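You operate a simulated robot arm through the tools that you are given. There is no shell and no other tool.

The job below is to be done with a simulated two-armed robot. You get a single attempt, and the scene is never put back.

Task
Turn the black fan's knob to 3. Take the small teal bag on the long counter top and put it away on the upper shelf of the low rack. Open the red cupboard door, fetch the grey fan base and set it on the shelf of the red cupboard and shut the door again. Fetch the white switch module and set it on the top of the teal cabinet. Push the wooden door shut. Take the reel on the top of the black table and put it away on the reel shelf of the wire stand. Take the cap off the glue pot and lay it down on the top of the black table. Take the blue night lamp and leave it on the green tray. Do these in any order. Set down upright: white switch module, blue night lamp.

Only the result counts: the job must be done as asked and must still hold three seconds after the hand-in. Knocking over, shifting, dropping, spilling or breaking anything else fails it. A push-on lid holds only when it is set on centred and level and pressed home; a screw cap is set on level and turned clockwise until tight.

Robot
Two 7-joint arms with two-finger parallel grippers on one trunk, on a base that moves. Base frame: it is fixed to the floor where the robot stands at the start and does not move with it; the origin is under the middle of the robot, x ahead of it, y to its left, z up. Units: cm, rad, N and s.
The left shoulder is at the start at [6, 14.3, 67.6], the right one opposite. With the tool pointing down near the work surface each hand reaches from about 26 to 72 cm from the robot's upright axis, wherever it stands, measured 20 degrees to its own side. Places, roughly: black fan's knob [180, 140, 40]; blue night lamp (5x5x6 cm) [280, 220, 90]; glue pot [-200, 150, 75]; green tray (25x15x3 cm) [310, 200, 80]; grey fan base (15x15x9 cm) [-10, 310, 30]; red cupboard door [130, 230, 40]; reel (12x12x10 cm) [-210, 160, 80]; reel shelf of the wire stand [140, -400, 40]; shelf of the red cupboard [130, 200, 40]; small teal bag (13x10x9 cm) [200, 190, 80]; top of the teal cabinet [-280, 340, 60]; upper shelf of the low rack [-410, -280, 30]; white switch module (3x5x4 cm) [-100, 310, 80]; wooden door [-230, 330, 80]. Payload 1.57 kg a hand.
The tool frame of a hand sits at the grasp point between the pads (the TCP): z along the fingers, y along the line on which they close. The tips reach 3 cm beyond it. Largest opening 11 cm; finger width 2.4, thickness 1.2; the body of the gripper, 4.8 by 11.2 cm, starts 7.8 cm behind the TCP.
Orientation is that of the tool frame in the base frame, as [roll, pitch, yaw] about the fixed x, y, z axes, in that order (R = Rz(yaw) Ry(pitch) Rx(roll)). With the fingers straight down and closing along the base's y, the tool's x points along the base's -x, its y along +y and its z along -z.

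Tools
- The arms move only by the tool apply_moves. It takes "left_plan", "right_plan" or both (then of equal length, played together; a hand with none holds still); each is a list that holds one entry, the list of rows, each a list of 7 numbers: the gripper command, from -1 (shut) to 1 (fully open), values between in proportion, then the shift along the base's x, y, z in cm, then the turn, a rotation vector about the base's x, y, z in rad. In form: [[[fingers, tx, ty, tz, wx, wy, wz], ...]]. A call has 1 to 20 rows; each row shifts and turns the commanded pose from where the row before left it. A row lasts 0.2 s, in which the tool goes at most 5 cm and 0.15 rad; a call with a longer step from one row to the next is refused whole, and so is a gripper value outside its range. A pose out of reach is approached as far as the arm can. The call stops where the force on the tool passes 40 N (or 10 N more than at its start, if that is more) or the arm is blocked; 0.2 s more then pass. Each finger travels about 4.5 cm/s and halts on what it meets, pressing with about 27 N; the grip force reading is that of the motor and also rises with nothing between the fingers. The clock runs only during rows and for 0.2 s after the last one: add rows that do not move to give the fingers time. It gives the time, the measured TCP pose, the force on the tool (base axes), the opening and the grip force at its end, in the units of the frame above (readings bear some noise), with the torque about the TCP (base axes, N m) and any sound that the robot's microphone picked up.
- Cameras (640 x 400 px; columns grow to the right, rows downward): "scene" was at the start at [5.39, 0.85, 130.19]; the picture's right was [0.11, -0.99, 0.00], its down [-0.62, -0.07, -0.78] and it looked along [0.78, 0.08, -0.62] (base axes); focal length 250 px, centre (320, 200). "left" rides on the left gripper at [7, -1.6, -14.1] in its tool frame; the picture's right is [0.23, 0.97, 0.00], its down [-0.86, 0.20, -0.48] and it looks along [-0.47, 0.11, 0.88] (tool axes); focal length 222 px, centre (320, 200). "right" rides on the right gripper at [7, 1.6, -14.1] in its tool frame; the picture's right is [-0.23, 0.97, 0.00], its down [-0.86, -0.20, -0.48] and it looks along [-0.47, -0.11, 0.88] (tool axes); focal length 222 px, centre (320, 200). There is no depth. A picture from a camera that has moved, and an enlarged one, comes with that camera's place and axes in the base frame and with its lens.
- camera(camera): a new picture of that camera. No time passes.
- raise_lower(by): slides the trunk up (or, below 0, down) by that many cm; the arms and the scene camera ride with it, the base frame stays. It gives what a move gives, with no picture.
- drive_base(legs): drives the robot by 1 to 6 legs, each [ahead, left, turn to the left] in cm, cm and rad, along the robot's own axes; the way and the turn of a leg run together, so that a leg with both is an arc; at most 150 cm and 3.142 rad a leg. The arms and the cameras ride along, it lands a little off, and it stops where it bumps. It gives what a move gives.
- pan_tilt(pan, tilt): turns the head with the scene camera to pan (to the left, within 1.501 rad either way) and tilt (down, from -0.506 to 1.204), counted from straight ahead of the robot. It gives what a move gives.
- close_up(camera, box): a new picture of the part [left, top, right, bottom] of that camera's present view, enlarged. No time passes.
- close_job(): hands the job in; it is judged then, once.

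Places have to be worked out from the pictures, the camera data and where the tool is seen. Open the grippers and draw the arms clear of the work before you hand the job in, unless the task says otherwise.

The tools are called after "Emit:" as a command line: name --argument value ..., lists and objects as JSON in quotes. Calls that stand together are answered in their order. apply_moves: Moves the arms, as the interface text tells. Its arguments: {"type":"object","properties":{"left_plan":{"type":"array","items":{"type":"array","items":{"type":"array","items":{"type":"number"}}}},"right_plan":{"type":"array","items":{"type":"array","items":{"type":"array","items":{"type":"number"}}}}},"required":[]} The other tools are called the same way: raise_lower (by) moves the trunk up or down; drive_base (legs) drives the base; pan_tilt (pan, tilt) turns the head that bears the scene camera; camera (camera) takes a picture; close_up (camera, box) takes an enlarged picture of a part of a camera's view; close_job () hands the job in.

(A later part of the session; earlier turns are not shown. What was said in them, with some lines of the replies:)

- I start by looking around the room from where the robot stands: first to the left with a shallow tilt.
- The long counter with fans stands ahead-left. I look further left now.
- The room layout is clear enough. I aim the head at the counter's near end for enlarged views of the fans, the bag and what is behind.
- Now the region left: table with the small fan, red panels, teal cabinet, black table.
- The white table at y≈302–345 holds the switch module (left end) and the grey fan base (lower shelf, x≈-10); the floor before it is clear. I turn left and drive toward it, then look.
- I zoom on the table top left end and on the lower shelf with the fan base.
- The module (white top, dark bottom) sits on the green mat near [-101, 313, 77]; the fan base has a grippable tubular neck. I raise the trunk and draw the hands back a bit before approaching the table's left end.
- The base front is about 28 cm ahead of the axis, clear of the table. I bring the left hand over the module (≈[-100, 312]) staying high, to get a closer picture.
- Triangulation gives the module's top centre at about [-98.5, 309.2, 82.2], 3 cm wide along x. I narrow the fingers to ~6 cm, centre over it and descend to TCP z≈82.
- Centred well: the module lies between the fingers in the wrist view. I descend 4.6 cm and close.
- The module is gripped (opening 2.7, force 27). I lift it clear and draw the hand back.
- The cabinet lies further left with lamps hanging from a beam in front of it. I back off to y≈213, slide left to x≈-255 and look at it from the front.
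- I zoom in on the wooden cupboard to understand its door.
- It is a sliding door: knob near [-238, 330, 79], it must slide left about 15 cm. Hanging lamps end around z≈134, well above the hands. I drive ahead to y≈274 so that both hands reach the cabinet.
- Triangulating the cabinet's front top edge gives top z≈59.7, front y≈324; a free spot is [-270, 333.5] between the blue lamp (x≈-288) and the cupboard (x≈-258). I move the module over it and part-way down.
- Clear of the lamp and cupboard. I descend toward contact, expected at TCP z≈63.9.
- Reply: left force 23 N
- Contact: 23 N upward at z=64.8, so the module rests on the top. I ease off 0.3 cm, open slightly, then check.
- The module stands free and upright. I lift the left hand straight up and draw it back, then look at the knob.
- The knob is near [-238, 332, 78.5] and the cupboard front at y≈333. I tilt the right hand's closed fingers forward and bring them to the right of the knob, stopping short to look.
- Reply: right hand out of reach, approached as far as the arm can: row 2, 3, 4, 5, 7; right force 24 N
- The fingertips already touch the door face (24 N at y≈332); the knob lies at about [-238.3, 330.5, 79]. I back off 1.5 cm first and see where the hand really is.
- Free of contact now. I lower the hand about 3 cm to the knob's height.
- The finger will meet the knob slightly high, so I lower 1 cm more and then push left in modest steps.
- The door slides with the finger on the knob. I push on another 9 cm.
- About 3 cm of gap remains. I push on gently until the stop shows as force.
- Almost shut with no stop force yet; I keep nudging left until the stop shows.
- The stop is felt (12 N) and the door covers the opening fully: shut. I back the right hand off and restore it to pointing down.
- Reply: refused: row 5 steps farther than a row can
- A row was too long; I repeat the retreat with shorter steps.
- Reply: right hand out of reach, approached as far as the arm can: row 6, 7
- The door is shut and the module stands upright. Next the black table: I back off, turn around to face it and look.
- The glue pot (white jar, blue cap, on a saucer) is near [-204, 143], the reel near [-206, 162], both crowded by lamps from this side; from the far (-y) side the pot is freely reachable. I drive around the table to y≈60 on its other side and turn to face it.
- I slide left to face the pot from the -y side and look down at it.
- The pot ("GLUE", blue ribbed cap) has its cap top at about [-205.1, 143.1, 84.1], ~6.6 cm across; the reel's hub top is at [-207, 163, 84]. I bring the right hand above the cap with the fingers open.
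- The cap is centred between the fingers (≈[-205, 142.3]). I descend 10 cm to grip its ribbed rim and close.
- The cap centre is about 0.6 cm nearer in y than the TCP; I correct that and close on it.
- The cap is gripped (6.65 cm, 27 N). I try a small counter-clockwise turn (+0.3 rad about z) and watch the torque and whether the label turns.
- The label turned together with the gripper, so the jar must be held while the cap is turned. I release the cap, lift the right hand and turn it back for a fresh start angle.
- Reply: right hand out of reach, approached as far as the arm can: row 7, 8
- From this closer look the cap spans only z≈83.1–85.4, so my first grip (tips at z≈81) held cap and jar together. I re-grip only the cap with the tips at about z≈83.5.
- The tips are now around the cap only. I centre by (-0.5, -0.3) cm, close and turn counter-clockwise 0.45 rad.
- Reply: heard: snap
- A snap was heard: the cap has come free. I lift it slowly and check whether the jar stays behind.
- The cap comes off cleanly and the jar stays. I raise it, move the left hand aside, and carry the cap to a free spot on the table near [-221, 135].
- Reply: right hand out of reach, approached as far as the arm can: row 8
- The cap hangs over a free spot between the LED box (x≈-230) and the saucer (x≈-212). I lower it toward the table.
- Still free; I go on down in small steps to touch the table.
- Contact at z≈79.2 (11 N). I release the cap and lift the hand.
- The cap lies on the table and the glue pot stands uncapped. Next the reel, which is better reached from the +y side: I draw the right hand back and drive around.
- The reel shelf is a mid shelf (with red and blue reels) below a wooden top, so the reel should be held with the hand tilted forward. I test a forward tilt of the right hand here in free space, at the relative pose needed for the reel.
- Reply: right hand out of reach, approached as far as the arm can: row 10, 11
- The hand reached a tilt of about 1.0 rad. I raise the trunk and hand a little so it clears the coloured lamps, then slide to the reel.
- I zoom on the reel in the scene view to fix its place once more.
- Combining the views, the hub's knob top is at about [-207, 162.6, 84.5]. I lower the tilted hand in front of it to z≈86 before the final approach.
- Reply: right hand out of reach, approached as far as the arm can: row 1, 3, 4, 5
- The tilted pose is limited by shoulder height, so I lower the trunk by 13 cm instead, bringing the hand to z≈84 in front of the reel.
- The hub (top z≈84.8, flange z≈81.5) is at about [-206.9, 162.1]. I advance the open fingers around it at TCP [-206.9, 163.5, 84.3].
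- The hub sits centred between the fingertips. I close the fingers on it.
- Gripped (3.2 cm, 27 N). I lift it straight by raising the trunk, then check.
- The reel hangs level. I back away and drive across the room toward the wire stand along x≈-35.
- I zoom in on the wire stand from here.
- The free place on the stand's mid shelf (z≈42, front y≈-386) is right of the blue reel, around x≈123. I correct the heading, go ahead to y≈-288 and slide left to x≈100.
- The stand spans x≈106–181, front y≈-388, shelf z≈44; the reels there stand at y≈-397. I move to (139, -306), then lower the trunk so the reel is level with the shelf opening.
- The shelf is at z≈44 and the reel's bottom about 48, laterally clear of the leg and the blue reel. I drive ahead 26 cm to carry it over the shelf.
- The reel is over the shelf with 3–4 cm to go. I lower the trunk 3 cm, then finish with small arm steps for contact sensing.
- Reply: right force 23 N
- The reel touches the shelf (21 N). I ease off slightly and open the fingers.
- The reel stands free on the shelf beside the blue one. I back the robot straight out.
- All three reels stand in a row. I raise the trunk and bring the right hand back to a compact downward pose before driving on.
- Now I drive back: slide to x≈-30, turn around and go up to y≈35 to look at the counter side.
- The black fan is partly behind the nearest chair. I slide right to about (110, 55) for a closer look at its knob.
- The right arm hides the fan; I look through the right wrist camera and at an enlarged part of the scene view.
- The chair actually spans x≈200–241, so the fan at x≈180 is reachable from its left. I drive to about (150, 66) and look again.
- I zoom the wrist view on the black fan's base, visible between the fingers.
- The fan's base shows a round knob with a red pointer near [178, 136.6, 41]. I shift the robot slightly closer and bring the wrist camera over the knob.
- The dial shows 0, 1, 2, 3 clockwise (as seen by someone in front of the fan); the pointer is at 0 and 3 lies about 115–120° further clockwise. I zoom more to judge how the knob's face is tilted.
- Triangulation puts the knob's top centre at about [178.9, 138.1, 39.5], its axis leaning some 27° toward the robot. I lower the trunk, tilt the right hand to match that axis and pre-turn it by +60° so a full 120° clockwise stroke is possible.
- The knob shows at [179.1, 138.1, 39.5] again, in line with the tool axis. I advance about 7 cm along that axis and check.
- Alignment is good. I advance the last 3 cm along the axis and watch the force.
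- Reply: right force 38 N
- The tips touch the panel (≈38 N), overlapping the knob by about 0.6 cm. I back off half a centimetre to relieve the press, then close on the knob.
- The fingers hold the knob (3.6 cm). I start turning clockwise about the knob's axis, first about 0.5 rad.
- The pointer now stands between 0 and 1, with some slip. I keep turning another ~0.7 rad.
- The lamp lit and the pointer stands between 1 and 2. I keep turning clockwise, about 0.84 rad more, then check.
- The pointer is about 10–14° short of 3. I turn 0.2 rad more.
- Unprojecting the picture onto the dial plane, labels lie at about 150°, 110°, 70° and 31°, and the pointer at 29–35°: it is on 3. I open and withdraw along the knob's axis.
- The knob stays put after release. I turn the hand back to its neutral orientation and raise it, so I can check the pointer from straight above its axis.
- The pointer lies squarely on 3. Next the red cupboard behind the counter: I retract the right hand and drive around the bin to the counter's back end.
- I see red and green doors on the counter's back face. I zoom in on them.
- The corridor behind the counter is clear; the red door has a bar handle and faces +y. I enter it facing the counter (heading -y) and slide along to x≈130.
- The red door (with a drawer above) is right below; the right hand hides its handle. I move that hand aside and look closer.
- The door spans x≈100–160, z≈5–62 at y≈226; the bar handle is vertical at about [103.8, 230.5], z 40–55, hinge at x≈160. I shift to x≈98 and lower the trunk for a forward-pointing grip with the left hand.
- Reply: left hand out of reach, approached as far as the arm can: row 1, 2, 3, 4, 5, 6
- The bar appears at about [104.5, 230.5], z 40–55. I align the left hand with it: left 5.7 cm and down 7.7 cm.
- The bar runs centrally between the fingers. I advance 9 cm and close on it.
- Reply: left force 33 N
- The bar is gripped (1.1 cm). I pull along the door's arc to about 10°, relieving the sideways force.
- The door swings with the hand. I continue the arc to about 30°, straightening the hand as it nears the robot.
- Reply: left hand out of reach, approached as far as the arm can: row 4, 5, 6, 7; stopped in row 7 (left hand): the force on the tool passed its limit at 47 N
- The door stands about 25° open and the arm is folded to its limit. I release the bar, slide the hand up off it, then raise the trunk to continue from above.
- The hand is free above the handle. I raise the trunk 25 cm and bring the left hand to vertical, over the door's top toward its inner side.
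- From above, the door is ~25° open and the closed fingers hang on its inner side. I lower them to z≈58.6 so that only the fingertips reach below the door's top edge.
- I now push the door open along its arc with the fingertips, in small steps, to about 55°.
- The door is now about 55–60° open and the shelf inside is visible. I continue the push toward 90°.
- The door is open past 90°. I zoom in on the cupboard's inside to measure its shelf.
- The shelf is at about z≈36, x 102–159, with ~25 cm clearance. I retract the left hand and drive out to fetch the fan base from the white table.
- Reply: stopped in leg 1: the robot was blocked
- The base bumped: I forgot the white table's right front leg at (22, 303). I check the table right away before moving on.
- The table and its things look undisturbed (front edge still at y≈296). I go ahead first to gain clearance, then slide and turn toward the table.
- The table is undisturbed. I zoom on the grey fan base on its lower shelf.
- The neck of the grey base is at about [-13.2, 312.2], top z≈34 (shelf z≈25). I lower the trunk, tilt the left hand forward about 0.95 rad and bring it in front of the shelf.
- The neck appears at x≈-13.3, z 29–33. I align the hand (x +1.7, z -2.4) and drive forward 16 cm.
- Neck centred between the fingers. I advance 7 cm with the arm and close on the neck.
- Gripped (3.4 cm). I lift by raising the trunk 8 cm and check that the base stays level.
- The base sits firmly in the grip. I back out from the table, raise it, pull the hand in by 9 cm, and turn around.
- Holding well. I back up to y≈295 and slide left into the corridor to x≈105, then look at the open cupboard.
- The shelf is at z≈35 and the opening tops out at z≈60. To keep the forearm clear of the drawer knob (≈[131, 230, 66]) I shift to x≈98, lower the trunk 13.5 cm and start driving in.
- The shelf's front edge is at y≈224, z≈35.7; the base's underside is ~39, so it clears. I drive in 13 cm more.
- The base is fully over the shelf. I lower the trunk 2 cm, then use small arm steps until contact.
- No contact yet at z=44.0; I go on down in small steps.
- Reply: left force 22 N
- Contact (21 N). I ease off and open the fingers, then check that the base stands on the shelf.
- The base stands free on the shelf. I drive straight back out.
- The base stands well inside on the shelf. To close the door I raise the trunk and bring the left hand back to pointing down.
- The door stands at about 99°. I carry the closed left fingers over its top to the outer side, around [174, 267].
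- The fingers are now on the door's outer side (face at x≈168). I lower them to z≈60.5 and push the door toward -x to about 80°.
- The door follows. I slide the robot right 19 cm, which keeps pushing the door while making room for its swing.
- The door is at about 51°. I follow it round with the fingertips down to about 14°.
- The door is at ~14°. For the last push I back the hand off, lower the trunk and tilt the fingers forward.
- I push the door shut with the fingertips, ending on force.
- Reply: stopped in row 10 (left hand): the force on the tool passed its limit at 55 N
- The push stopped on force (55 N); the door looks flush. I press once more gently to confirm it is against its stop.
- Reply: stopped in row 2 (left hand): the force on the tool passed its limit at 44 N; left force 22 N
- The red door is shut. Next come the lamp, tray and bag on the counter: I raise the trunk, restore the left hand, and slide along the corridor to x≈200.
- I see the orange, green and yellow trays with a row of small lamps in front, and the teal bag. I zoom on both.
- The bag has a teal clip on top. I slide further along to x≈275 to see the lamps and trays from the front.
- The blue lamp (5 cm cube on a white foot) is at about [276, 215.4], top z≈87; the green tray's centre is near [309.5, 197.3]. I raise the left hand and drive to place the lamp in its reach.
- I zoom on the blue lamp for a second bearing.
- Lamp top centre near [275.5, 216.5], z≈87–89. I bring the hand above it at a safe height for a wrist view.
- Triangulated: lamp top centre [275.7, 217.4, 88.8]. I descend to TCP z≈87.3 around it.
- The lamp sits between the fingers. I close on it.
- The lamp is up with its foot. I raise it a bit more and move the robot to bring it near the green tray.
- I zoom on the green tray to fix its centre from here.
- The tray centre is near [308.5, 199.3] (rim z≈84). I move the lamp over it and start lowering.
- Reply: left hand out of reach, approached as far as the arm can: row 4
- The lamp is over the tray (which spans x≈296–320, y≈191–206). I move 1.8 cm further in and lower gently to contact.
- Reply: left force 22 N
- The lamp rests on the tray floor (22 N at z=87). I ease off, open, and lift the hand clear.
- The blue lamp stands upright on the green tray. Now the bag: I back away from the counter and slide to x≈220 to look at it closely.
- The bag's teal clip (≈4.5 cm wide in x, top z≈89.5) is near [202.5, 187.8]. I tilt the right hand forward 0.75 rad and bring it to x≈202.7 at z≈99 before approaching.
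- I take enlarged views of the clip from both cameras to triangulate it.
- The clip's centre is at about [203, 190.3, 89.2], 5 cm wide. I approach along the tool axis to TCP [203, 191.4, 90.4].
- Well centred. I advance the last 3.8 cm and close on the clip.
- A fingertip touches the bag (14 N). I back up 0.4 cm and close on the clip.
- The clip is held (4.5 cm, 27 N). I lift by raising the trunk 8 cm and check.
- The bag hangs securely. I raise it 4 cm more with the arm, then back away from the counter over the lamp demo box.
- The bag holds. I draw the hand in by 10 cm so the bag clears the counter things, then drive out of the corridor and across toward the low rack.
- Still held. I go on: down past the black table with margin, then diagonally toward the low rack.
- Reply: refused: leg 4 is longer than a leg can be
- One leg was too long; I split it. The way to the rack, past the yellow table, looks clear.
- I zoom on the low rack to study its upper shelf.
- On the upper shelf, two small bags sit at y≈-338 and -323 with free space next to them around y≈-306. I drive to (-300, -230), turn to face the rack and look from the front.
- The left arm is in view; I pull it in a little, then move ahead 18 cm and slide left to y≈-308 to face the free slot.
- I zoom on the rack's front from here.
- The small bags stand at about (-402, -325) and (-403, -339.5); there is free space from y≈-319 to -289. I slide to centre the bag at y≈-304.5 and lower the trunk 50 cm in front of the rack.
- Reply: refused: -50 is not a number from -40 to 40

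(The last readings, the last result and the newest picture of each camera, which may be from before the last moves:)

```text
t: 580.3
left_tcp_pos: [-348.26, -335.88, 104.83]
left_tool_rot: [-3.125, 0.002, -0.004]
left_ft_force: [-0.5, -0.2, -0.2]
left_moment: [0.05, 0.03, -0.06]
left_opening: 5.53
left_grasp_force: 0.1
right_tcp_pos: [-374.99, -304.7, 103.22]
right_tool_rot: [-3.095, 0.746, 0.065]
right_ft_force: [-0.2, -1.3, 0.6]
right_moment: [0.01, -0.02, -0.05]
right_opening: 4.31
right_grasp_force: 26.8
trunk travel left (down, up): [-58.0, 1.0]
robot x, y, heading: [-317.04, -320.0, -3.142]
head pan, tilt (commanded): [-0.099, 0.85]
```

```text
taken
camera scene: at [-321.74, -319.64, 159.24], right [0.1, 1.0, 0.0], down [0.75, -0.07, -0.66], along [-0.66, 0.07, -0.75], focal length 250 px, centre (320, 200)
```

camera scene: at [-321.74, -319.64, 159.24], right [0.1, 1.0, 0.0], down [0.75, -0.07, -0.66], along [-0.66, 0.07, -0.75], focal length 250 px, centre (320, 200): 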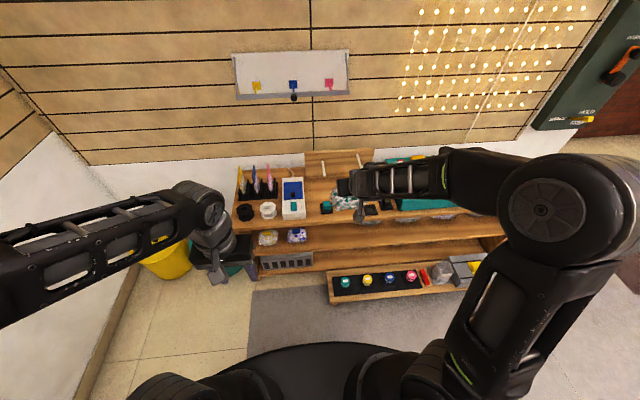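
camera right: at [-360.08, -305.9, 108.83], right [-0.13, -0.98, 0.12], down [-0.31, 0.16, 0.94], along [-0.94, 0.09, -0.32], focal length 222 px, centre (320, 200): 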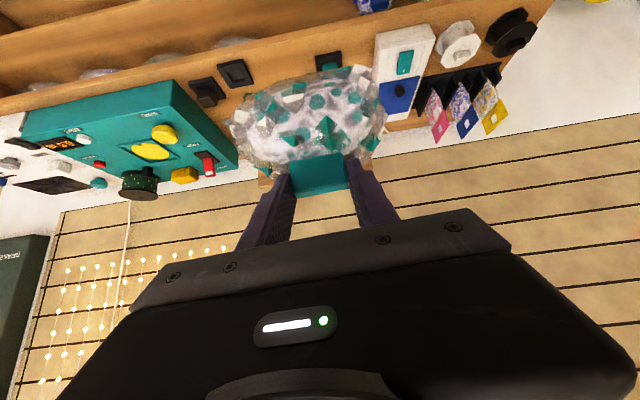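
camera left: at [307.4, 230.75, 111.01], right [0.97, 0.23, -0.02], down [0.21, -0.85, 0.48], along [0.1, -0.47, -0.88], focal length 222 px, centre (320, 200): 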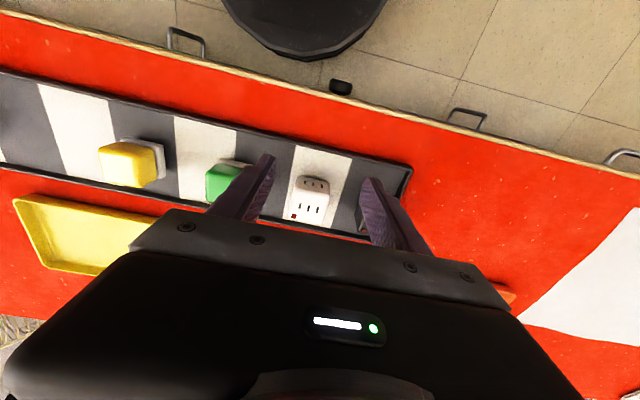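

The trunk call is limited to 40 cm. I back off 6 cm for margin, then lower in two steps.

Emit:
drive_base --legs '[[-6, 0, 0]]'

Emit:
raise_lower --by -40

Emit:
raise_lower --by -10

Emit:
camera --camera "right"

Emit:
camera --camera "scene"

```text
t: 581.3
left_tcp_pos: [-342.34, -335.68, 104.93]
left_tool_rot: [-3.126, 0.004, -0.003]
left_ft_force: [0.5, 0.0, -0.5]
left_moment: [0.03, 0.08, 0.03]
left_opening: 5.5
left_grasp_force: 0.1
right_tcp_pos: [-368.77, -304.49, 103.2]
right_tool_rot: [-3.095, 0.747, 0.065]
right_ft_force: [-0.2, 0.2, 0.0]
right_moment: [0.02, -0.03, 0.0]
right_opening: 4.37
right_grasp_force: 27.6
trunk travel left (down, up): [-58.0, 1.0]
robot x, y, heading: [-310.79, -320.17, -3.139]
head pan, tilt (commanded): [-0.099, 0.85]
```

```text
t: 585.1
left_tcp_pos: [-342.46, -335.64, 64.93]
left_tool_rot: [-3.124, 0.002, -0.005]
left_ft_force: [-0.8, 0.3, -1.0]
left_moment: [0.04, -0.01, 0.0]
left_opening: 5.51
left_grasp_force: 0.0
right_tcp_pos: [-369.0, -304.41, 63.18]
right_tool_rot: [-3.098, 0.746, 0.064]
right_ft_force: [1.6, 0.2, -0.2]
right_moment: [-0.02, -0.02, 0.02]
right_opening: 4.32
right_grasp_force: 26.9
trunk travel left (down, up): [-18.0, 41.0]
robot x, y, heading: [-310.7, -320.27, -3.141]
head pan, tilt (commanded): [-0.099, 0.85]
```

```text
t: 586.5
left_tcp_pos: [-342.43, -335.71, 54.95]
left_tool_rot: [-3.126, 0.003, -0.003]
left_ft_force: [0.0, -0.7, 0.5]
left_moment: [0.02, 0.05, 0.0]
left_opening: 5.52
left_grasp_force: 0.0
right_tcp_pos: [-368.95, -304.42, 53.22]
right_tool_rot: [-3.098, 0.746, 0.065]
right_ft_force: [0.0, -0.2, -0.8]
right_moment: [0.02, -0.02, -0.02]
right_opening: 4.33
right_grasp_force: 27.2
trunk travel left (down, up): [-8.0, 51.0]
robot x, y, heading: [-310.91, -319.79, -3.134]
head pan, tilt (commanded): [-0.099, 0.85]
```

```text
taken
camera right: at [-354.14, -305.78, 58.82], right [-0.13, -0.98, 0.12], down [-0.31, 0.16, 0.94], along [-0.94, 0.09, -0.32], focal length 222 px, centre (320, 200)
```

right: 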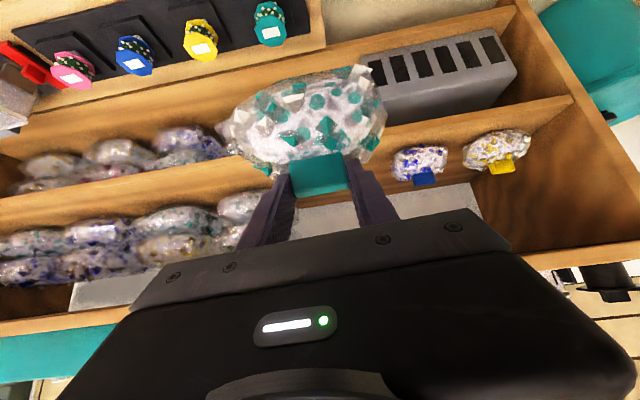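

```text
taken
camera scene: at [-315.8, -319.44, 109.24], right [0.1, 1.0, 0.0], down [0.75, -0.07, -0.66], along [-0.66, 0.06, -0.75], focal length 250 px, centre (320, 200)
```

scene: 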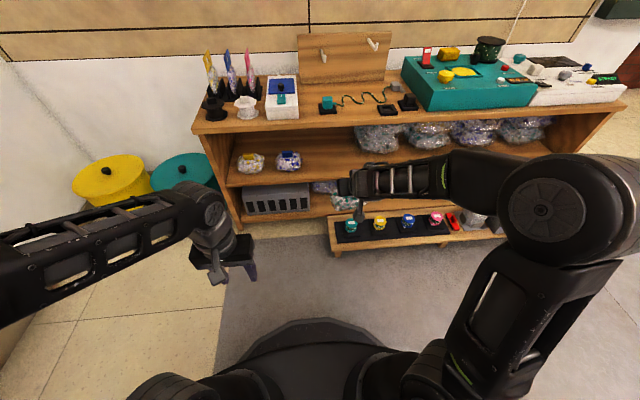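

The slot beside the blue and yellow bags is free. I zoom the wrist view to measure the shelf's front edge.

Emit:
close_up --camera "right" --box '[360, 60, 600, 210]'

Emit:
close_up --camera "scene" --box '[180, 70, 440, 250]'

```text
2.67 times, centred on (480, 135) of right
camera zoom: at [-354.14, -305.78, 58.82], right [-0.13, -0.98, 0.12], down [-0.31, 0.16, 0.94], along [-0.94, 0.09, -0.32], focal length 592 px, centre (-107, 373)
```

zoom: 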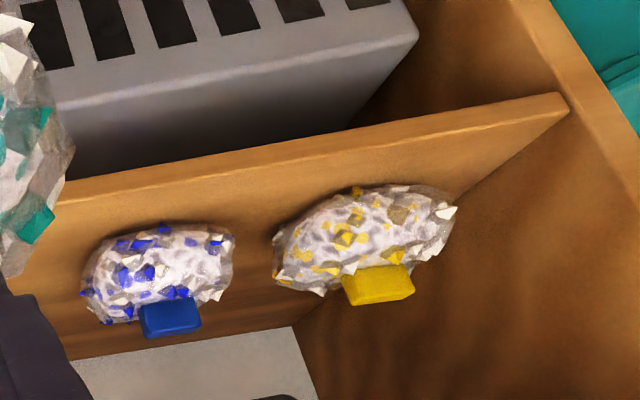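

```text
2.22 times, centred on (310, 160) of scene
camera zoom: at [-315.8, -319.44, 109.24], right [0.1, 1.0, 0.0], down [0.75, -0.07, -0.66], along [-0.66, 0.06, -0.75], focal length 556 px, centre (342, 289)
```

zoom: 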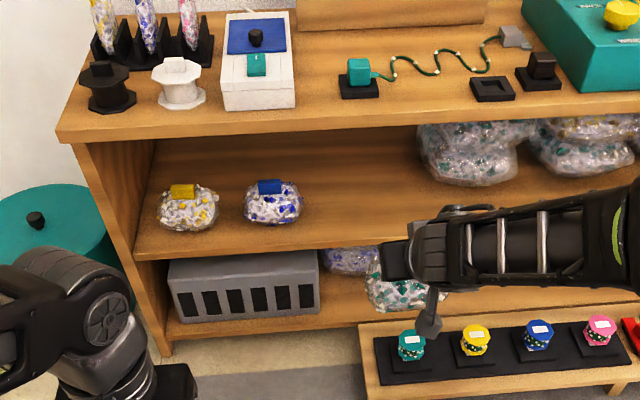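

The rack's front edge is at x≈-395.5, shelf z≈33, underside of the top at z≈60. I lower 5.5 cm more, drive ahead 24 cm and check.

Emit:
raise_lower --by -5.5

Emit:
drive_base --legs '[[22, 0, 0]]'

Emit:
camera --camera "right"

Emit:
camera --camera "scene"

```text
t: 587.4
left_tcp_pos: [-342.39, -335.67, 49.47]
left_tool_rot: [-3.125, 0.002, -0.005]
left_ft_force: [-0.4, 0.5, -0.1]
left_moment: [0.02, 0.0, -0.01]
left_opening: 5.49
left_grasp_force: 0.1
right_tcp_pos: [-368.99, -304.47, 47.72]
right_tool_rot: [-3.098, 0.745, 0.065]
right_ft_force: [-0.5, -0.1, -1.1]
right_moment: [0.01, -0.03, 0.0]
right_opening: 4.32
right_grasp_force: 27.1
trunk travel left (down, up): [-2.5, 56.5]
robot x, y, heading: [-311.18, -320.53, -3.138]
head pan, tilt (commanded): [-0.099, 0.85]
```

```text
t: 589.1
left_tcp_pos: [-364.54, -335.49, 49.47]
left_tool_rot: [-3.125, 0.002, -0.008]
left_ft_force: [-0.3, -0.7, 0.0]
left_moment: [0.05, -0.01, -0.01]
left_opening: 5.49
left_grasp_force: 0.0
right_tcp_pos: [-391.08, -304.18, 47.75]
right_tool_rot: [-3.097, 0.745, 0.059]
right_ft_force: [0.0, 0.7, -1.3]
right_moment: [0.01, 0.01, 0.0]
right_opening: 4.31
right_grasp_force: 26.8
trunk travel left (down, up): [-2.5, 56.5]
robot x, y, heading: [-333.08, -320.02, 3.137]
head pan, tilt (commanded): [-0.099, 0.85]
```

```text
taken
camera right: at [-376.05, -305.53, 53.32], right [-0.14, -0.98, 0.12], down [-0.31, 0.16, 0.94], along [-0.94, 0.09, -0.32], focal length 222 px, centre (320, 200)
```

right: 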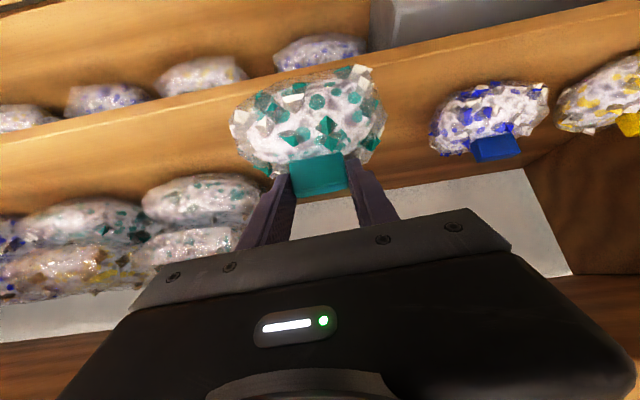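

```text
taken
camera scene: at [-337.78, -319.39, 103.74], right [0.1, 0.99, 0.0], down [0.75, -0.08, -0.66], along [-0.66, 0.07, -0.75], focal length 250 px, centre (320, 200)
```

scene: 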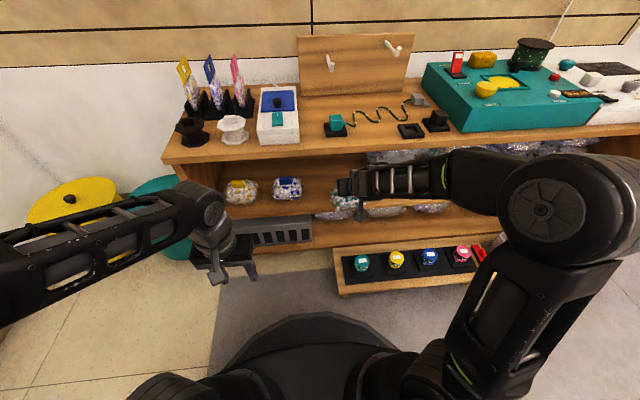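

The bag is right at the shelf's edge, above it by ~5 cm. I drive in 8 cm and extend the arm 4 cm.

Emit:
drive_base --legs '[[8, 0, 0.004]]'

Emit:
apply_moves --right_plan '[[[-1, -2, 0, 0, 0, 0, 0], [-1, -2, 0, 0, 0, 0, 0], [-1, 0, 0, 0, 0, 0, 0]]]'

Emit:
camera --camera "right"

Emit:
close_up --camera "scene" --box '[200, 120, 440, 280]'

```text
t: 590.2
left_tcp_pos: [-372.44, -335.67, 49.45]
left_tool_rot: [-3.125, 0.003, -0.004]
left_ft_force: [1.1, 0.0, 0.0]
left_moment: [0.02, -0.05, 0.02]
left_opening: 5.49
left_grasp_force: 0.1
right_tcp_pos: [-398.98, -304.29, 47.59]
right_tool_rot: [-3.099, 0.748, 0.061]
right_ft_force: [0.8, 0.1, -0.2]
right_moment: [0.0, 0.03, -0.01]
right_opening: 4.33
right_grasp_force: 26.9
trunk travel left (down, up): [-2.5, 56.5]
robot x, y, heading: [-340.71, -319.99, 3.141]
head pan, tilt (commanded): [-0.099, 0.85]
```

```text
t: 590.5
left_tcp_pos: [-372.38, -335.43, 49.48]
left_tool_rot: [-3.127, 0.003, -0.005]
left_ft_force: [0.1, -0.3, 0.0]
left_moment: [0.01, 0.01, 0.0]
left_opening: 5.52
left_grasp_force: 0.0
right_tcp_pos: [-399.3, -304.49, 46.83]
right_tool_rot: [-3.095, 0.728, 0.064]
right_ft_force: [1.1, -0.6, -0.1]
right_moment: [0.01, 0.02, -0.03]
right_opening: 4.33
right_grasp_force: 27.1
trunk travel left (down, up): [-2.5, 56.5]
robot x, y, heading: [-340.96, -320.27, 3.14]
head pan, tilt (commanded): [-0.099, 0.85]
stopped in row 1 (right hand): the force on the tool passed its limit at 91 N (the readings are from after the stop); the commanded pose is now the measured one
```

```text
taken
camera right: at [-384.71, -305.72, 52.8], right [-0.14, -0.98, 0.12], down [-0.33, 0.16, 0.93], along [-0.94, 0.09, -0.34], focal length 222 px, centre (320, 200)
```

right: 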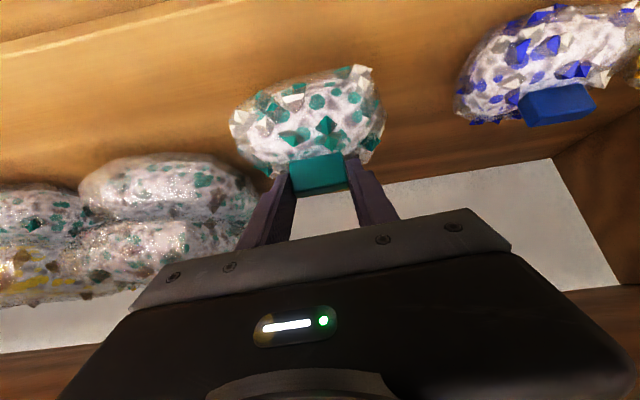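

```text
2.50 times, centred on (320, 200) of scene
camera zoom: at [-345.71, -319.38, 103.74], right [0.1, 0.99, 0.0], down [0.75, -0.08, -0.66], along [-0.66, 0.07, -0.75], focal length 626 px, centre (320, 200)
```

zoom: 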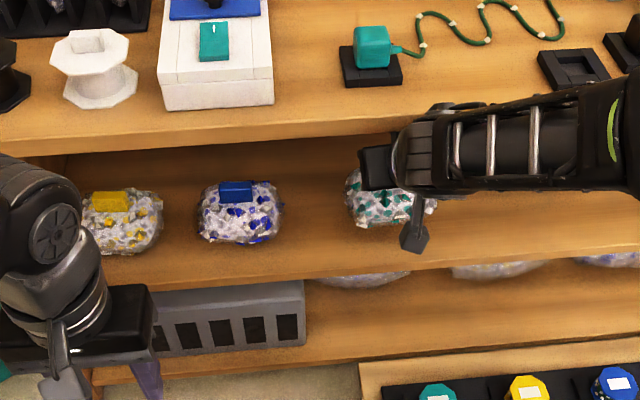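

The forearm, coming in from the side, touched the rack's top edge. I back the robot off 11 cm and instead extend the arm, so the forearm lies straighter.

Emit:
drive_base --legs '[[-11, 0, 0]]'

Emit:
apply_moves --right_plan '[[[-1, -2, 0, 0, 0, 0, 0], [-1, -2, 0, 0, 0, 0, 0], [-1, -2, 0, 0, 0, 0, 0], [-1, -2, 0, 0, 0, 0, 0], [-1, -1.5, 0, 0, 0, 0, 0], [-1, 0, 0, 0, 0, 0, 0]]]'

Emit:
camera --camera "scene"

Emit:
camera --camera "right"

```text
t: 591.8
left_tcp_pos: [-361.26, -335.62, 49.4]
left_tool_rot: [-3.125, 0.002, -0.005]
left_ft_force: [-0.7, 0.1, -0.2]
left_moment: [0.02, 0.02, -0.02]
left_opening: 5.48
left_grasp_force: 0.1
right_tcp_pos: [-388.38, -304.37, 46.98]
right_tool_rot: [-3.096, 0.729, 0.067]
right_ft_force: [0.5, -0.1, -0.5]
right_moment: [0.01, -0.01, 0.0]
right_opening: 4.33
right_grasp_force: 26.7
trunk travel left (down, up): [-2.5, 56.5]
robot x, y, heading: [-329.74, -320.25, 3.141]
head pan, tilt (commanded): [-0.099, 0.85]
```

```text
t: 593.1
left_tcp_pos: [-361.25, -335.63, 49.58]
left_tool_rot: [-3.127, 0.002, -0.004]
left_ft_force: [-0.2, -0.3, 0.4]
left_moment: [-0.02, 0.03, 0.0]
left_opening: 5.5
left_grasp_force: 0.0
right_tcp_pos: [-398.07, -304.48, 46.94]
right_tool_rot: [-3.094, 0.728, 0.067]
right_ft_force: [-0.5, -0.4, -0.7]
right_moment: [0.03, -0.03, -0.02]
right_opening: 4.35
right_grasp_force: 27.1
trunk travel left (down, up): [-2.5, 56.5]
robot x, y, heading: [-329.63, -319.95, 3.145]
head pan, tilt (commanded): [-0.099, 0.85]
```

```text
taken
camera scene: at [-334.62, -319.4, 103.74], right [0.1, 0.99, 0.0], down [0.75, -0.07, -0.66], along [-0.66, 0.07, -0.75], focal length 250 px, centre (320, 200)
```

scene: 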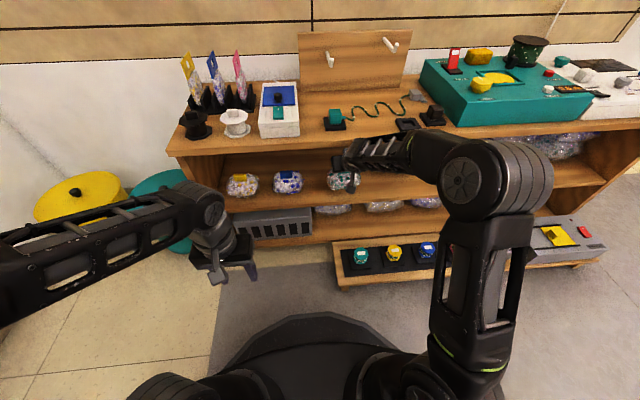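

```text
taken
camera right: at [-383.14, -305.78, 52.85], right [-0.14, -0.98, 0.12], down [-0.32, 0.16, 0.93], along [-0.94, 0.09, -0.34], focal length 222 px, centre (320, 200)
```

right: 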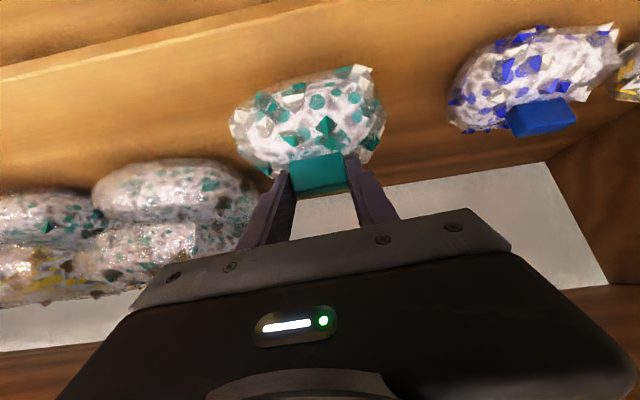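

No contact in this pose. I extend 2 cm more in small steps, watching the force.

Emit:
apply_moves --right_plan '[[[-1, -0.7, 0, 0, 0, 0, 0], [-1, -0.7, 0, 0, 0, 0, 0], [-1, -0.7, 0, 0, 0, 0, 0], [-1, -0.7, 0, 0, 0, 0, 0], [-1, 0, 0, 0, 0, 0, 0]]]'

Emit:
close_up --camera "scene" --box '[200, 90, 500, 270]'

```text
t: 594.1
left_tcp_pos: [-361.26, -335.56, 49.47]
left_tool_rot: [-3.126, 0.002, -0.002]
left_ft_force: [0.4, -0.3, 0.8]
left_moment: [0.01, 0.0, -0.03]
left_opening: 5.52
left_grasp_force: 0.0
right_tcp_pos: [-399.59, -304.5, 46.4]
right_tool_rot: [-3.093, 0.716, 0.066]
right_ft_force: [-0.4, -0.4, -0.4]
right_moment: [0.0, 0.0, 0.01]
right_opening: 4.35
right_grasp_force: 27.1
trunk travel left (down, up): [-2.5, 56.5]
robot x, y, heading: [-329.54, -320.13, 3.141]
head pan, tilt (commanded): [-0.099, 0.85]
stopped in row 4 (right hand): the force on the tool passed its limit at 57 N (the readings are from after the stop); the commanded pose is now the measured one
```

```text
2.13 times, centred on (350, 180) of scene
camera zoom: at [-334.55, -319.39, 103.74], right [0.1, 0.99, 0.0], down [0.75, -0.08, -0.66], along [-0.66, 0.07, -0.75], focal length 534 px, centre (256, 243)
```

zoom: 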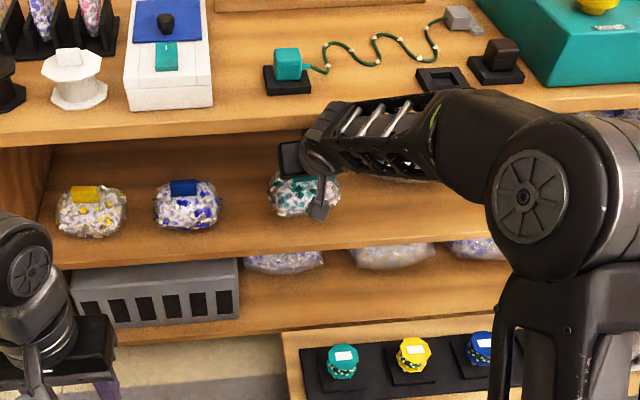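

The wrist meets the rack's top edge here, but the bag's centre (x≈-401) is already well inside the shelf edge (x≈-394). I ease back 0.6 cm and lower in small steps.

Emit:
apply_moves --right_plan '[[[-1, 0.6, 0, 0, 0, 0, 0], [-1, 0, 0, -0.6, 0, 0, 0], [-1, 0, 0, -0.6, 0, 0, 0], [-1, 0, 0, -0.6, 0, 0, 0], [-1, 0, 0, -0.6, 0, 0, 0], [-1, 0, 0, 0, 0, 0, 0]]]'

Emit:
camera --camera "right"

```text
t: 595.5
left_tcp_pos: [-361.23, -335.5, 49.38]
left_tool_rot: [-3.125, 0.001, -0.006]
left_ft_force: [0.4, 0.6, -1.0]
left_moment: [0.01, 0.0, -0.01]
left_opening: 5.55
left_grasp_force: 0.0
right_tcp_pos: [-398.97, -304.49, 43.83]
right_tool_rot: [-3.093, 0.717, 0.068]
right_ft_force: [0.3, 0.1, -0.9]
right_moment: [0.0, 0.0, 0.02]
right_opening: 4.34
right_grasp_force: 27.4
trunk travel left (down, up): [-2.5, 56.5]
robot x, y, heading: [-329.34, -319.94, 3.145]
head pan, tilt (commanded): [-0.099, 0.85]
```

```text
taken
camera right: at [-384.37, -305.74, 49.98], right [-0.14, -0.98, 0.11], down [-0.34, 0.15, 0.93], along [-0.93, 0.09, -0.35], focal length 222 px, centre (320, 200)
```

right: 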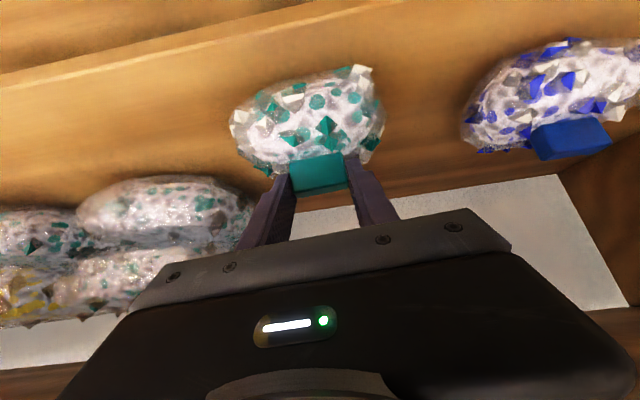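

The bag is almost on the shelf. I continue down to contact.

Emit:
apply_moves --right_plan '[[[-1, 0, 0, -0.4, 0, 0, 0], [-1, 0, 0, -0.4, 0, 0, 0], [-1, 0, 0, -0.4, 0, 0, 0], [-1, 0, 0, 0, 0, 0, 0]]]'

```text
t: 596.5
left_tcp_pos: [-361.14, -335.53, 49.53]
left_tool_rot: [-3.126, 0.003, -0.005]
left_ft_force: [0.3, 0.3, 0.9]
left_moment: [0.0, -0.01, 0.0]
left_opening: 5.49
left_grasp_force: 0.1
right_tcp_pos: [-399.14, -304.3, 43.25]
right_tool_rot: [-3.093, 0.723, 0.065]
right_ft_force: [1.5, 7.1, 21.4]
right_moment: [-0.33, 0.87, -0.27]
right_opening: 4.37
right_grasp_force: 26.8
trunk travel left (down, up): [-2.5, 56.5]
robot x, y, heading: [-329.32, -319.94, 3.139]
head pan, tilt (commanded): [-0.099, 0.85]
```

Contact (21 N). I ease off a little and open the fingers slowly.

Emit:
apply_moves --right_plan '[[[-1, 0, 0, 0.25, 0, 0, 0], [-0.15, 0, 0, 0, 0, 0, 0], [-0.05, 0, 0, 0, 0, 0, 0], [0.1, 0, 0, 0, 0, 0, 0], [0.25, 0, 0, 0, 0, 0, 0], [0.25, 0, 0, 0, 0, 0, 0]]]'

Emit:
camera --camera "right"

Emit:
close_up --camera "scene" --box '[200, 90, 500, 270]'

```text
t: 597.9
left_tcp_pos: [-361.28, -335.6, 49.45]
left_tool_rot: [-3.126, 0.003, -0.007]
left_ft_force: [0.3, -0.9, 0.5]
left_moment: [-0.01, 0.03, 0.03]
left_opening: 5.51
left_grasp_force: 0.0
right_tcp_pos: [-399.04, -304.47, 43.08]
right_tool_rot: [-3.093, 0.716, 0.067]
right_ft_force: [0.1, -3.4, 8.0]
right_moment: [0.16, 0.1, 0.05]
right_opening: 6.63
right_grasp_force: 0.0
trunk travel left (down, up): [-2.5, 56.5]
robot x, y, heading: [-329.61, -320.23, 3.14]
head pan, tilt (commanded): [-0.099, 0.85]
```

```text
taken
camera right: at [-384.34, -305.76, 49.1], right [-0.14, -0.98, 0.11], down [-0.34, 0.15, 0.93], along [-0.93, 0.09, -0.35], focal length 222 px, centre (320, 200)
```

right: 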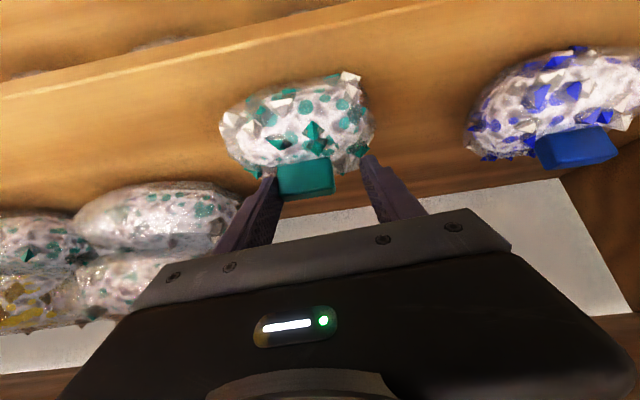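

```text
2.13 times, centred on (350, 180) of scene
camera zoom: at [-334.49, -319.42, 103.74], right [0.1, 0.99, 0.0], down [0.75, -0.08, -0.66], along [-0.66, 0.07, -0.75], focal length 534 px, centre (256, 243)
```

zoom: 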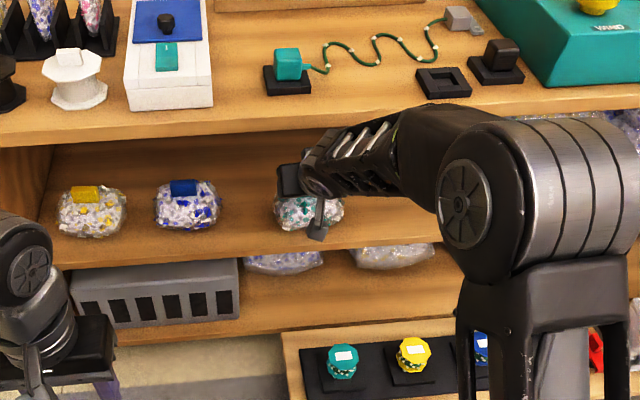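

The bag sits on the shelf; one fingertip still rests lightly on it. I withdraw along the tool axis, up and back.

Emit:
apply_moves --right_plan '[[[0.25, 0.3, 0, 0.5, 0, 0, 0], [0.3, 0.7, 0, 0.8, 0, 0, 0], [0.3, 1.3, 0, 1.4, 0, 0, 0], [0.3, 2, 0, 1.5, 0, 0, 0], [0.3, 3, 0, 0.5, 0, 0, 0], [0.3, 4, 0, 0, 0, 0, 0], [0.3, 0, 0, 0, 0, 0, 0]]]'

Emit:
camera --camera "right"

Emit:
close_up --camera "scene" --box '[200, 90, 500, 270]'

```text
t: 599.5
left_tcp_pos: [-361.14, -335.69, 49.43]
left_tool_rot: [-3.125, 0.001, -0.005]
left_ft_force: [0.2, 0.7, -0.2]
left_moment: [-0.03, -0.02, -0.01]
left_opening: 5.5
left_grasp_force: 0.0
right_tcp_pos: [-387.92, -304.26, 47.83]
right_tool_rot: [-3.094, 0.716, 0.068]
right_ft_force: [-0.4, -0.4, 0.1]
right_moment: [0.03, 0.01, -0.01]
right_opening: 7.14
right_grasp_force: 0.3
trunk travel left (down, up): [-2.5, 56.5]
robot x, y, heading: [-329.36, -320.06, 3.143]
head pan, tilt (commanded): [-0.099, 0.85]
```

```text
taken
camera right: at [-373.27, -305.59, 53.83], right [-0.14, -0.98, 0.11], down [-0.34, 0.15, 0.93], along [-0.93, 0.09, -0.35], focal length 222 px, centre (320, 200)
```

right: 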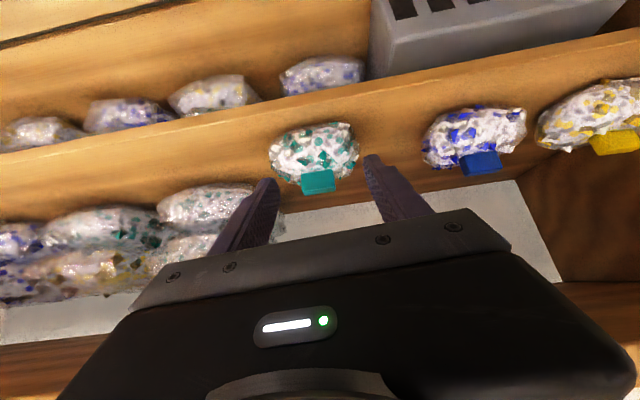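

```text
2.13 times, centred on (350, 180) of scene
camera zoom: at [-334.55, -319.39, 103.74], right [0.1, 0.99, 0.0], down [0.75, -0.08, -0.66], along [-0.66, 0.07, -0.75], focal length 534 px, centre (256, 243)
```

zoom: 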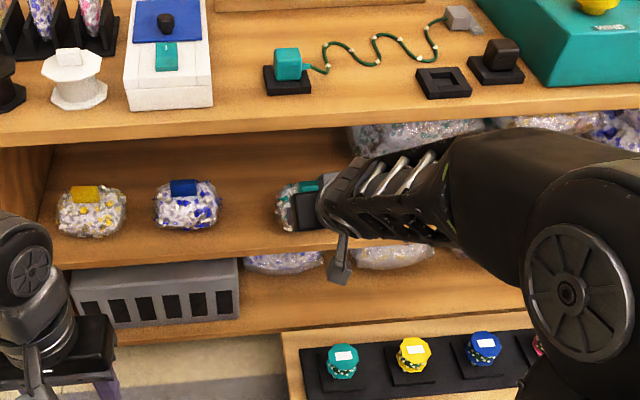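

The teal bag rests on the upper shelf in line with the other small bags. I back away, open both hands, and take a last look at the rack.

Emit:
drive_base --legs '[[-40, 0, 0]]'

Emit:
raise_lower --by 30

Emit:
apply_moves --left_plan '[[[1, 0, 0, 0, 0, 0, 0], [1, 0, 0, 0, 0, 0, 0], [1, 0, 0, 0, 0, 0, 0], [1, 0, 0, 0, 0, 0, 0]]]' --right_plan '[[[1, 1.5, 0, 0, 0, 0, 0], [1, 1.5, 0, 0, 0, 0, 0], [1, 1.5, 0, 0, 0, 0, 0], [1, 0, 0, 0, 0, 0, 0]]]'

Emit:
pan_tilt --pan 0.0 --tilt 0.6

Emit:
camera --camera "scene"

Emit:
close_up --camera "scene" --box '[200, 130, 440, 280]'

```text
t: 602.0
left_tcp_pos: [-320.69, -335.48, 49.39]
left_tool_rot: [-3.125, 0.001, -0.015]
left_ft_force: [0.6, 0.7, -0.7]
left_moment: [-0.02, -0.04, -0.01]
left_opening: 5.48
left_grasp_force: 0.1
right_tcp_pos: [-347.1, -304.04, 47.8]
right_tool_rot: [-3.094, 0.715, 0.057]
right_ft_force: [0.5, 0.4, 0.4]
right_moment: [0.01, 0.01, -0.03]
right_opening: 7.15
right_grasp_force: 0.1
trunk travel left (down, up): [-2.5, 56.5]
robot x, y, heading: [-288.51, -320.41, 3.137]
head pan, tilt (commanded): [-0.099, 0.85]
```

```text
t: 605.0
left_tcp_pos: [-320.65, -335.49, 79.56]
left_tool_rot: [-3.125, 0.003, -0.015]
left_ft_force: [0.8, 0.3, 0.1]
left_moment: [-0.01, -0.04, 0.01]
left_opening: 5.5
left_grasp_force: 0.1
right_tcp_pos: [-347.14, -304.06, 77.76]
right_tool_rot: [-3.095, 0.716, 0.058]
right_ft_force: [-0.5, 0.4, -0.4]
right_moment: [0.0, 0.01, -0.01]
right_opening: 7.15
right_grasp_force: 0.1
trunk travel left (down, up): [-32.5, 26.5]
robot x, y, heading: [-288.87, -320.43, 3.13]
head pan, tilt (commanded): [-0.099, 0.85]
```

```text
t: 606.0
left_tcp_pos: [-320.66, -335.5, 79.47]
left_tool_rot: [-3.127, 0.001, -0.013]
left_ft_force: [0.1, 0.0, -0.6]
left_moment: [0.0, -0.04, 0.01]
left_opening: 11.03
left_grasp_force: 0.1
right_tcp_pos: [-342.52, -304.03, 77.87]
right_tool_rot: [-3.092, 0.715, 0.057]
right_ft_force: [-0.3, -0.6, 0.0]
right_moment: [-0.01, 0.0, -0.01]
right_opening: 10.99
right_grasp_force: 0.0
trunk travel left (down, up): [-32.5, 26.5]
robot x, y, heading: [-289.1, -320.04, 3.133]
head pan, tilt (commanded): [-0.099, 0.85]
```

```text
t: 606.8
left_tcp_pos: [-320.6, -335.47, 79.47]
left_tool_rot: [-3.126, 0.003, -0.015]
left_ft_force: [-0.6, -0.1, 0.1]
left_moment: [0.0, -0.01, 0.01]
left_opening: 11.0
left_grasp_force: 0.1
right_tcp_pos: [-342.59, -303.96, 77.77]
right_tool_rot: [-3.093, 0.716, 0.057]
right_ft_force: [0.1, 0.3, 1.4]
right_moment: [-0.01, 0.02, 0.01]
right_opening: 11.01
right_grasp_force: 0.0
trunk travel left (down, up): [-32.5, 26.5]
robot x, y, heading: [-289.09, -319.9, 3.134]
head pan, tilt (commanded): [0.0, 0.6]
```

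```text
taken
camera scene: at [-294.88, -320.37, 135.82], right [0.01, 1.0, 0.0], down [0.57, -0.01, -0.82], along [-0.82, 0.01, -0.57], focal length 250 px, centre (320, 200)
```

scene: 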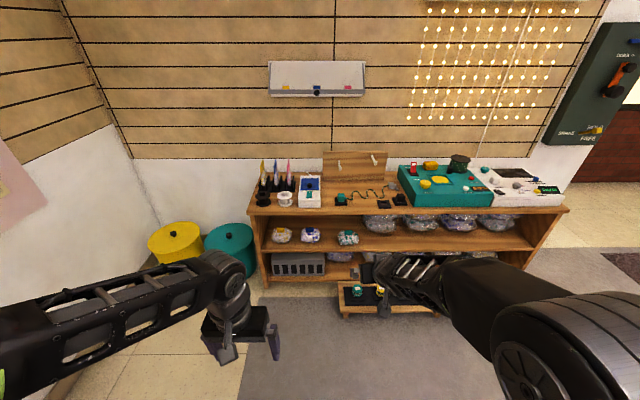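

```text
2.67 times, centred on (320, 205) of scene
camera zoom: at [-294.88, -320.37, 135.82], right [0.01, 1.0, 0.0], down [0.57, -0.01, -0.82], along [-0.82, 0.01, -0.57], focal length 668 px, centre (320, 187)
```

zoom: 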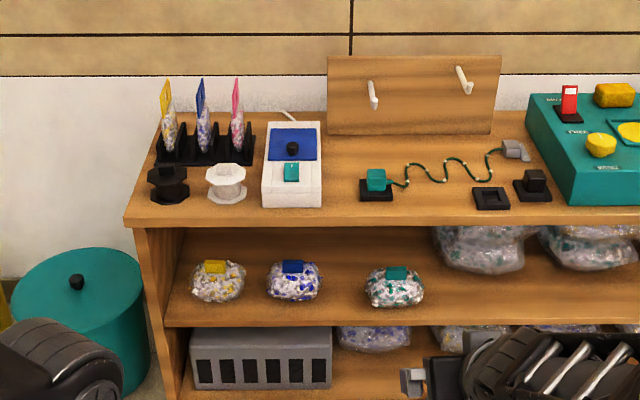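

All eight parts are done and have been checked as I went:

- **Fan knob:** pointer on 3.
- **Teal bag:** on the low rack's upper shelf.
- **Grey fan base:** on the red cupboard's shelf, door shut.
- **Switch module:** upright on the teal cabinet.
- **Wooden door:** shut.
- **Reel:** on the wire stand's reel shelf.
- **Glue cap:** lying on the black table.
- **Blue lamp:** upright on the green tray.

Both grippers are open and the arms are clear, so I hand the job in.

Emit:
close_job

```text
The job is handed in.
```

The job is handed in, with all eight tasks done and both grippers open and clear of the work. I don't have the judge's result.

| Task | Where it ended up |
|---|---|
| Black fan's knob | Pointer at 3, within about 5° going by the wrist-camera picture |
| Small teal bag | On the upper shelf of the low rack, next to the blue and yellow bags |
| Grey fan base | On the shelf of the red cupboard, with the door pushed shut against its stop |
| White switch module | Upright on top of the teal cabinet |
| Wooden door | A sliding door, pushed left until it hit its stop |
| Reel | On the wire stand's reel shelf, beside the red and blue reels |
| Glue pot cap | Lying on the black table; the pot stands open on its saucer |
| Blue night lamp | Upright in the green tray |

Three contacts along the way could count against the result:

- **White table:** the base bumped something near its right front leg once. The table and the things on it looked unmoved afterwards.
- **Low rack:** the arm touched the front edge of its top twice, once at 91 N, while I was placing the bag. Nothing on the rack looked moved.
- **Glue pot:** it turned slightly and slid about 0.3 cm before the cap came loose. A blue ring stayed on its neck.

I checked each task by picture as I finished it, but I did not go back round everything just before handing in.
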